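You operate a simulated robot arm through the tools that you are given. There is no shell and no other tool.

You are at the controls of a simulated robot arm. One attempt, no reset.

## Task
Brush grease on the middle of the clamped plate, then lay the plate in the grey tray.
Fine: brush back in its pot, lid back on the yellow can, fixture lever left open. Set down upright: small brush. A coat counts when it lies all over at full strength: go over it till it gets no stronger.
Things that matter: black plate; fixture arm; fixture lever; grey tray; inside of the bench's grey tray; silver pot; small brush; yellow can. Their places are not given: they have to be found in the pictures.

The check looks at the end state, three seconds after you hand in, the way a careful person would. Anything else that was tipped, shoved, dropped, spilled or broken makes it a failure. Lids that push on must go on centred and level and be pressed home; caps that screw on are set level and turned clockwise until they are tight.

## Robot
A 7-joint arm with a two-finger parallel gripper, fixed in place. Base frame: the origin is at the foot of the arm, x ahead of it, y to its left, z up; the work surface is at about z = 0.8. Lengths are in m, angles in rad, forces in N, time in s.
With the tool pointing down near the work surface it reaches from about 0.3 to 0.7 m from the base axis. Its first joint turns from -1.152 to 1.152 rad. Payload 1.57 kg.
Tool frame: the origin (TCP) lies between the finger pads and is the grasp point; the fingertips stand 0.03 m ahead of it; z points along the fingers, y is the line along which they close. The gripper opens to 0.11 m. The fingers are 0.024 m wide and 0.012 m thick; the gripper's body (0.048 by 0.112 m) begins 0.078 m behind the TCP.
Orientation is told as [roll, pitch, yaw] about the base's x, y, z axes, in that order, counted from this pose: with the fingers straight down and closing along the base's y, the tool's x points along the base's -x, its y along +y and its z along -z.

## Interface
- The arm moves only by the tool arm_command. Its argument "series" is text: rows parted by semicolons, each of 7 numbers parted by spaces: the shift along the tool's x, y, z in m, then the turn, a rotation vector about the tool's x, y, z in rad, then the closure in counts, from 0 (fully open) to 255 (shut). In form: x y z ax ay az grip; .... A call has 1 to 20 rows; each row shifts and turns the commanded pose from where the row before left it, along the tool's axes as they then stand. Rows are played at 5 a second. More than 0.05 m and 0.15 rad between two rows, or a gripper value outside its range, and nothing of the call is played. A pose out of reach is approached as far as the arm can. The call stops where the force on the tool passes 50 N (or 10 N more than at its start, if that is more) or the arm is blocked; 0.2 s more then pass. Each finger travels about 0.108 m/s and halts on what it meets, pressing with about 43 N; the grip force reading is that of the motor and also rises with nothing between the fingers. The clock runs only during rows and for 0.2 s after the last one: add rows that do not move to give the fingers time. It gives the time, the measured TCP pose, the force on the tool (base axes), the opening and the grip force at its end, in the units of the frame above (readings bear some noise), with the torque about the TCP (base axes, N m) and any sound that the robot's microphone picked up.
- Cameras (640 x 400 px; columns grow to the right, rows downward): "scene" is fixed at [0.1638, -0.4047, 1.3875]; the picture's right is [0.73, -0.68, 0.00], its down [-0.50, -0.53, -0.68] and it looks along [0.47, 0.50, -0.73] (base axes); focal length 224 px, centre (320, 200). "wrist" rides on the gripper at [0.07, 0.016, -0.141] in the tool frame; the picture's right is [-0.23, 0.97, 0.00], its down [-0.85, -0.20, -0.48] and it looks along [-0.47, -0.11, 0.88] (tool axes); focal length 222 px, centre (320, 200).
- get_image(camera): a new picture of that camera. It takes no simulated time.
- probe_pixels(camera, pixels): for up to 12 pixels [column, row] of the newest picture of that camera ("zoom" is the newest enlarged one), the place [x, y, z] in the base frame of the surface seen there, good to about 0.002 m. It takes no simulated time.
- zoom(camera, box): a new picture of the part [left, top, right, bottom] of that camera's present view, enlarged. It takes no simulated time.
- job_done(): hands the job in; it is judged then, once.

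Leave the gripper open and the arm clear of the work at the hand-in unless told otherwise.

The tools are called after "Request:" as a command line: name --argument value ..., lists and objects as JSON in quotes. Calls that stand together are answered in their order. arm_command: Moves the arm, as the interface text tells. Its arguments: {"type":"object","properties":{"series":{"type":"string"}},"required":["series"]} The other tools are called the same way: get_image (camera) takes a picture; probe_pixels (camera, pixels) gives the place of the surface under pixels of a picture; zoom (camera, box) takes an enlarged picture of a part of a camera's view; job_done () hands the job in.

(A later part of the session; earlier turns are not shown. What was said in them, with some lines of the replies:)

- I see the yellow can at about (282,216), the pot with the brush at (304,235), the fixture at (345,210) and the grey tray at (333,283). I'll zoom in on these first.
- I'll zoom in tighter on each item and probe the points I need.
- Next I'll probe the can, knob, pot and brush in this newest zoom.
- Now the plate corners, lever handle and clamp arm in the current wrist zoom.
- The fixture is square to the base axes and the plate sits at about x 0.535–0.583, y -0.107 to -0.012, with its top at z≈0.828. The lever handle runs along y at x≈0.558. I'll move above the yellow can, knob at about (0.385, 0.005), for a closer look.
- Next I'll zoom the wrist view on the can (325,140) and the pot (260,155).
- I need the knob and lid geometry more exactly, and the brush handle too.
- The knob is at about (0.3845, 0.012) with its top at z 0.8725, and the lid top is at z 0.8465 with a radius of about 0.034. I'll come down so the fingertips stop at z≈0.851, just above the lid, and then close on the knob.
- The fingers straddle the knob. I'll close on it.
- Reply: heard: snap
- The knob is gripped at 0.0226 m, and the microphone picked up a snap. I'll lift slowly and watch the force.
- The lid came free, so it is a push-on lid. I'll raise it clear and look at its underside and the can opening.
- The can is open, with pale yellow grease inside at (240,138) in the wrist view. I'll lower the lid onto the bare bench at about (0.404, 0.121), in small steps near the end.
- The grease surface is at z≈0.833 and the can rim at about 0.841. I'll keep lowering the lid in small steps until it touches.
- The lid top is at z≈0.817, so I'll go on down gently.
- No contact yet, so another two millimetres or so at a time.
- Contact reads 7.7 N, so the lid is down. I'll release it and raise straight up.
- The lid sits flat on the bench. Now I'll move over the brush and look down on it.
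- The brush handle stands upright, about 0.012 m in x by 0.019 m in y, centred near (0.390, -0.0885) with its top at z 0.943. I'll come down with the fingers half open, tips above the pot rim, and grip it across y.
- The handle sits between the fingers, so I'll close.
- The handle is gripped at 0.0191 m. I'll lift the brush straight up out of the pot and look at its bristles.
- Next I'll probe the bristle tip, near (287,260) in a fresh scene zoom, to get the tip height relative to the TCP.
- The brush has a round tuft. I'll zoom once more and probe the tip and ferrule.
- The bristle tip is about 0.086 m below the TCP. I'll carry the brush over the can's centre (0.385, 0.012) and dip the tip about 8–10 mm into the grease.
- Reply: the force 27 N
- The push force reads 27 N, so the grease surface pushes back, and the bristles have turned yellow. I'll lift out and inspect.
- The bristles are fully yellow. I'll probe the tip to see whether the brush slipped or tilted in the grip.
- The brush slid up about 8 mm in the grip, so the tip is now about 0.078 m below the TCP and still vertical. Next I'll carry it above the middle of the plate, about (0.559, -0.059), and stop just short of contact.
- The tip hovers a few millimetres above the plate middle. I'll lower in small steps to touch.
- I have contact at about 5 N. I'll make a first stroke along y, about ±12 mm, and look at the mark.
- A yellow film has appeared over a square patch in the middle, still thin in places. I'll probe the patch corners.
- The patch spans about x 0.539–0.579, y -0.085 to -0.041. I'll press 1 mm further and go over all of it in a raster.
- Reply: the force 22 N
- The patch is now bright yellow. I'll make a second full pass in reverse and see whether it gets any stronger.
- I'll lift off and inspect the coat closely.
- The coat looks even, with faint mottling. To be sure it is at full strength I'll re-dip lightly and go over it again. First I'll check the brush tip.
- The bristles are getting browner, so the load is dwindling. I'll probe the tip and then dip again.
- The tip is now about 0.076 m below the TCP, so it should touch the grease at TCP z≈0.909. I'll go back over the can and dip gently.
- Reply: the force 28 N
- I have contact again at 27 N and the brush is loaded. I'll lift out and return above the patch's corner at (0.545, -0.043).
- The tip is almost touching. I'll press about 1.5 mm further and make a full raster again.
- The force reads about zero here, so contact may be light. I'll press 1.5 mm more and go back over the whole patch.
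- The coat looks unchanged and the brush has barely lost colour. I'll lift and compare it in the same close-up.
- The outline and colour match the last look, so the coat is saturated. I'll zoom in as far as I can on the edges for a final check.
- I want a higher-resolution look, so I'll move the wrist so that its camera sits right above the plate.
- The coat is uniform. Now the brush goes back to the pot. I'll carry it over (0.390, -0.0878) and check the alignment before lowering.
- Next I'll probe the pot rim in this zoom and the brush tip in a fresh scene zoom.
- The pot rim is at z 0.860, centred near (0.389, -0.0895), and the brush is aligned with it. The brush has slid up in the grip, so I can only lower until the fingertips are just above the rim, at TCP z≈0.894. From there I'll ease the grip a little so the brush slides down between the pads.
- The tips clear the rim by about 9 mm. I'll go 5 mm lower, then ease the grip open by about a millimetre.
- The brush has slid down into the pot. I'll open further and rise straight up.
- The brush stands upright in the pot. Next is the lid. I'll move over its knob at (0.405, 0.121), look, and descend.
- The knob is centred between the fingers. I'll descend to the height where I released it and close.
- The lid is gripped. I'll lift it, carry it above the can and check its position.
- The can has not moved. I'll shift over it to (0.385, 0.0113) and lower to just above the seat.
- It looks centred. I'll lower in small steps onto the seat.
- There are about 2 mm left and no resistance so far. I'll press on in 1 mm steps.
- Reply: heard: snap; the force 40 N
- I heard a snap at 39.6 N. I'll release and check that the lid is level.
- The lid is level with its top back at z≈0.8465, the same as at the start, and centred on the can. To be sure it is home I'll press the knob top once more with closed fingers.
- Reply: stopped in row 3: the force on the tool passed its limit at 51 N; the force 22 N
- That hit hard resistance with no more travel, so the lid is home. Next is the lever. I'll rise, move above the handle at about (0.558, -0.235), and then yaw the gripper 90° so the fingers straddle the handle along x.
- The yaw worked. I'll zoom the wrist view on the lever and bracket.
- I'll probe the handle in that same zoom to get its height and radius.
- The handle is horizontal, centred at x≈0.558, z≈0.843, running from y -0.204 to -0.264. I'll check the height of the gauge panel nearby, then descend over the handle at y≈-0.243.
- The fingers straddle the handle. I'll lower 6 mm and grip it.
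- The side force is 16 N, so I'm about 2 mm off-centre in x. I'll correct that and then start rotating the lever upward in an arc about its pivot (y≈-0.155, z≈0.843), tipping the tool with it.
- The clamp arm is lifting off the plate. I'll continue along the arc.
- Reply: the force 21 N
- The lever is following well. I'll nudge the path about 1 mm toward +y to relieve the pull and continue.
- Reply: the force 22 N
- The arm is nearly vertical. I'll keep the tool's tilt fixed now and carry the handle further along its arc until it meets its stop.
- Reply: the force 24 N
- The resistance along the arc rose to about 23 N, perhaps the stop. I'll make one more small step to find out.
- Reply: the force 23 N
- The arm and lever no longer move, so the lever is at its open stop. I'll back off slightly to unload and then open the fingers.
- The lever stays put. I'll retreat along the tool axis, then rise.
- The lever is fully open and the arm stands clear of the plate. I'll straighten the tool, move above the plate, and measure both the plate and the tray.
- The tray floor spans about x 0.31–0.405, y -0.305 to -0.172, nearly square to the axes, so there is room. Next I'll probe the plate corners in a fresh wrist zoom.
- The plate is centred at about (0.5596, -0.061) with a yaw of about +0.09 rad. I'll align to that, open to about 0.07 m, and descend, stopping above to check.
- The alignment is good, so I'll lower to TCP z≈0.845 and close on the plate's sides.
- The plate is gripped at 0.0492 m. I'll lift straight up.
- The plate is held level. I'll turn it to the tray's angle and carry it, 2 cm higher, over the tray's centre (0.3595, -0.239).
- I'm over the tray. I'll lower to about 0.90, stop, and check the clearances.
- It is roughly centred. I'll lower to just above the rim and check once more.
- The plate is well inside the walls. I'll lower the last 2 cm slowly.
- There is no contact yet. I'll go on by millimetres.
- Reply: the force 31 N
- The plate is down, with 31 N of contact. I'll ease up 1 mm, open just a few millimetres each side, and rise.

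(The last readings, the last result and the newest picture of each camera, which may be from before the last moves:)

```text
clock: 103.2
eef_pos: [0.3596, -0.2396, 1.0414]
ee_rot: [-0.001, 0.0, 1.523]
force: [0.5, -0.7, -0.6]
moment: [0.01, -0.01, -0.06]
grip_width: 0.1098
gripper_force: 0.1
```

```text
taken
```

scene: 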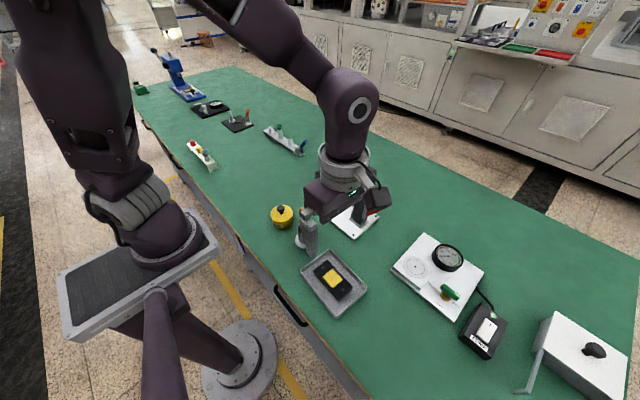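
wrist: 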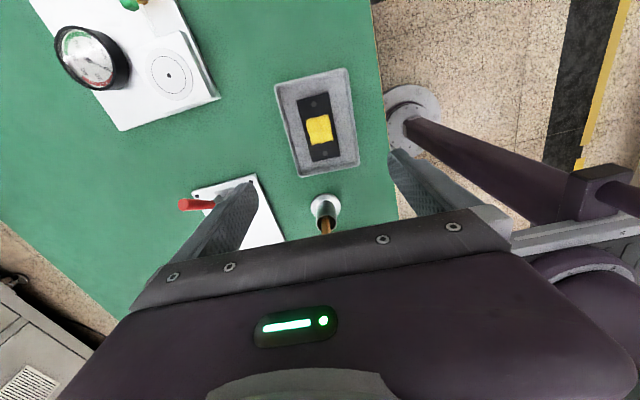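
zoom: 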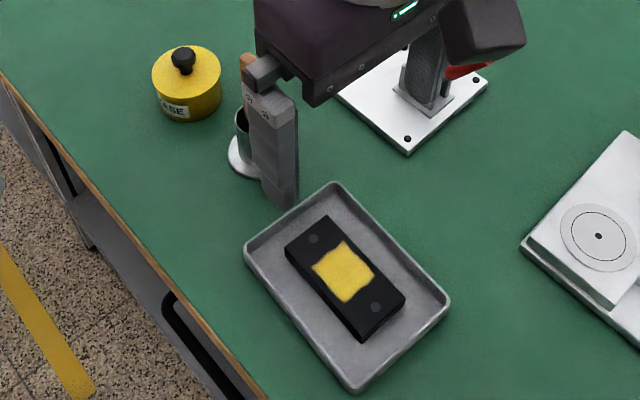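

The plate lies flat in the tray with the coat intact. I'll raise the arm clear and do a final check of everything.

Request:
arm_command --series "0 0 -0.045 0 0 0 0;0 0 -0.045 0 0 0 0;0 0 -0.045 0 0 0 0;-0.03 0 -0.02 0 0 0 0;-0.045 0 0 0 0 0 0;-0.045 0 0 0 0 0 0;-0.045 0 0 0 0 0 0;0 -0.04 0 0 0 0 0;0 0 0 0 0 0 0;0 0 0 0 0 0 0"

Request:
get_image --camera "scene"

Request:
zoom --camera "scene" --box '[260, 170, 400, 250]'

Request:
zoom --camera "scene" --box '[260, 230, 400, 330]'

Request:
get_image --camera "wrist"

```text
clock: 105.4
eef_pos: [0.4071, -0.0756, 1.1973]
ee_rot: [-0.002, 0.0, 1.521]
force: [0.2, 0.1, 0.8]
moment: [0.0, -0.02, -0.01]
grip_width: 0.1098
gripper_force: 0.0
```

```text
taken
```

scene: 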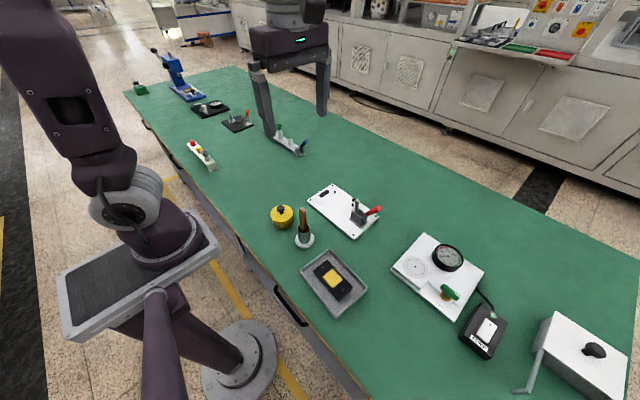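

```text
4.57 times, centred on (330, 210) of scene
```

zoom: 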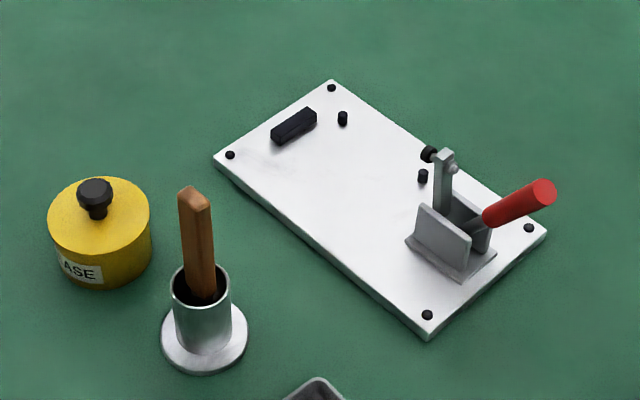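

```text
4.00 times, centred on (330, 280) of scene
```

zoom: 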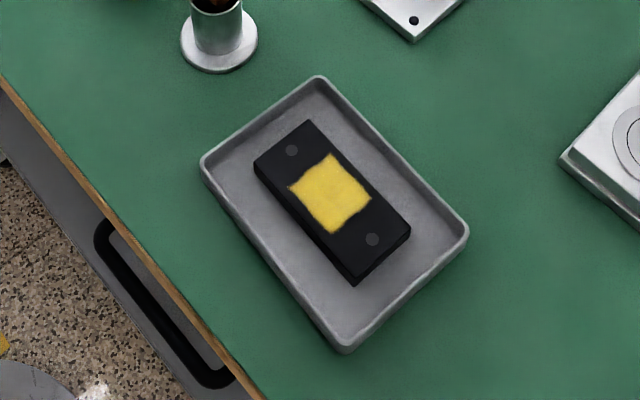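

```text
taken
```

wrist: 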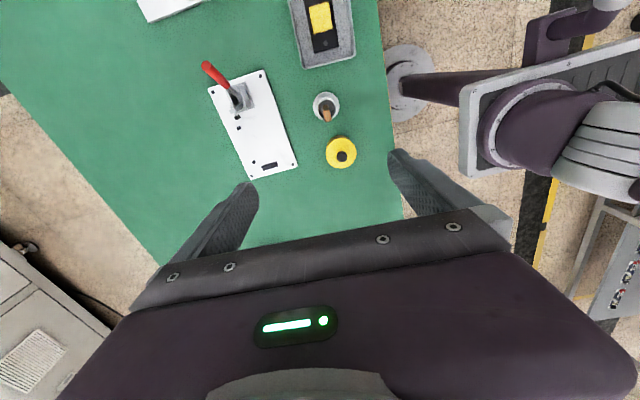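

Everything is in place:
- **Coat:** even and full over the patch.
- **Plate:** flat in the tray.
- **Brush:** upright in its pot.
- **Lid:** pressed home and level.
- **Lever:** open at its stop.
- **Arm:** clear, with the gripper open.

I'm handing in now.

Request:
job_done

```text
The job is handed in.
```

I greased the middle of the plate and laid it in the grey tray, then handed the job in. No verdict has come back.

At hand-in the pictures and readings showed:

- **Coat:** an even yellow patch of about 40 × 44 mm in the middle of the plate. I re-dipped and went over it two more times, and it got no stronger.
- **Plate:** flat in the tray with a gap to the walls on all sides and the coat undisturbed.
- **Brush:** upright in its pot. It had slid up about 15 mm in the grip during dipping and painting, so I let it slide the last centimetre or so down between the fingers.
- **Lid:** back on the yellow can, level and centred at its starting height. I heard a snap when I pressed it on, and a second press met hard resistance with no more travel.
- **Lever:** open at its stop, and it stayed there after I let go.
- **Arm:** raised clear of the work with the gripper open.

I saw nothing tipped, moved or spilled elsewhere on the bench.
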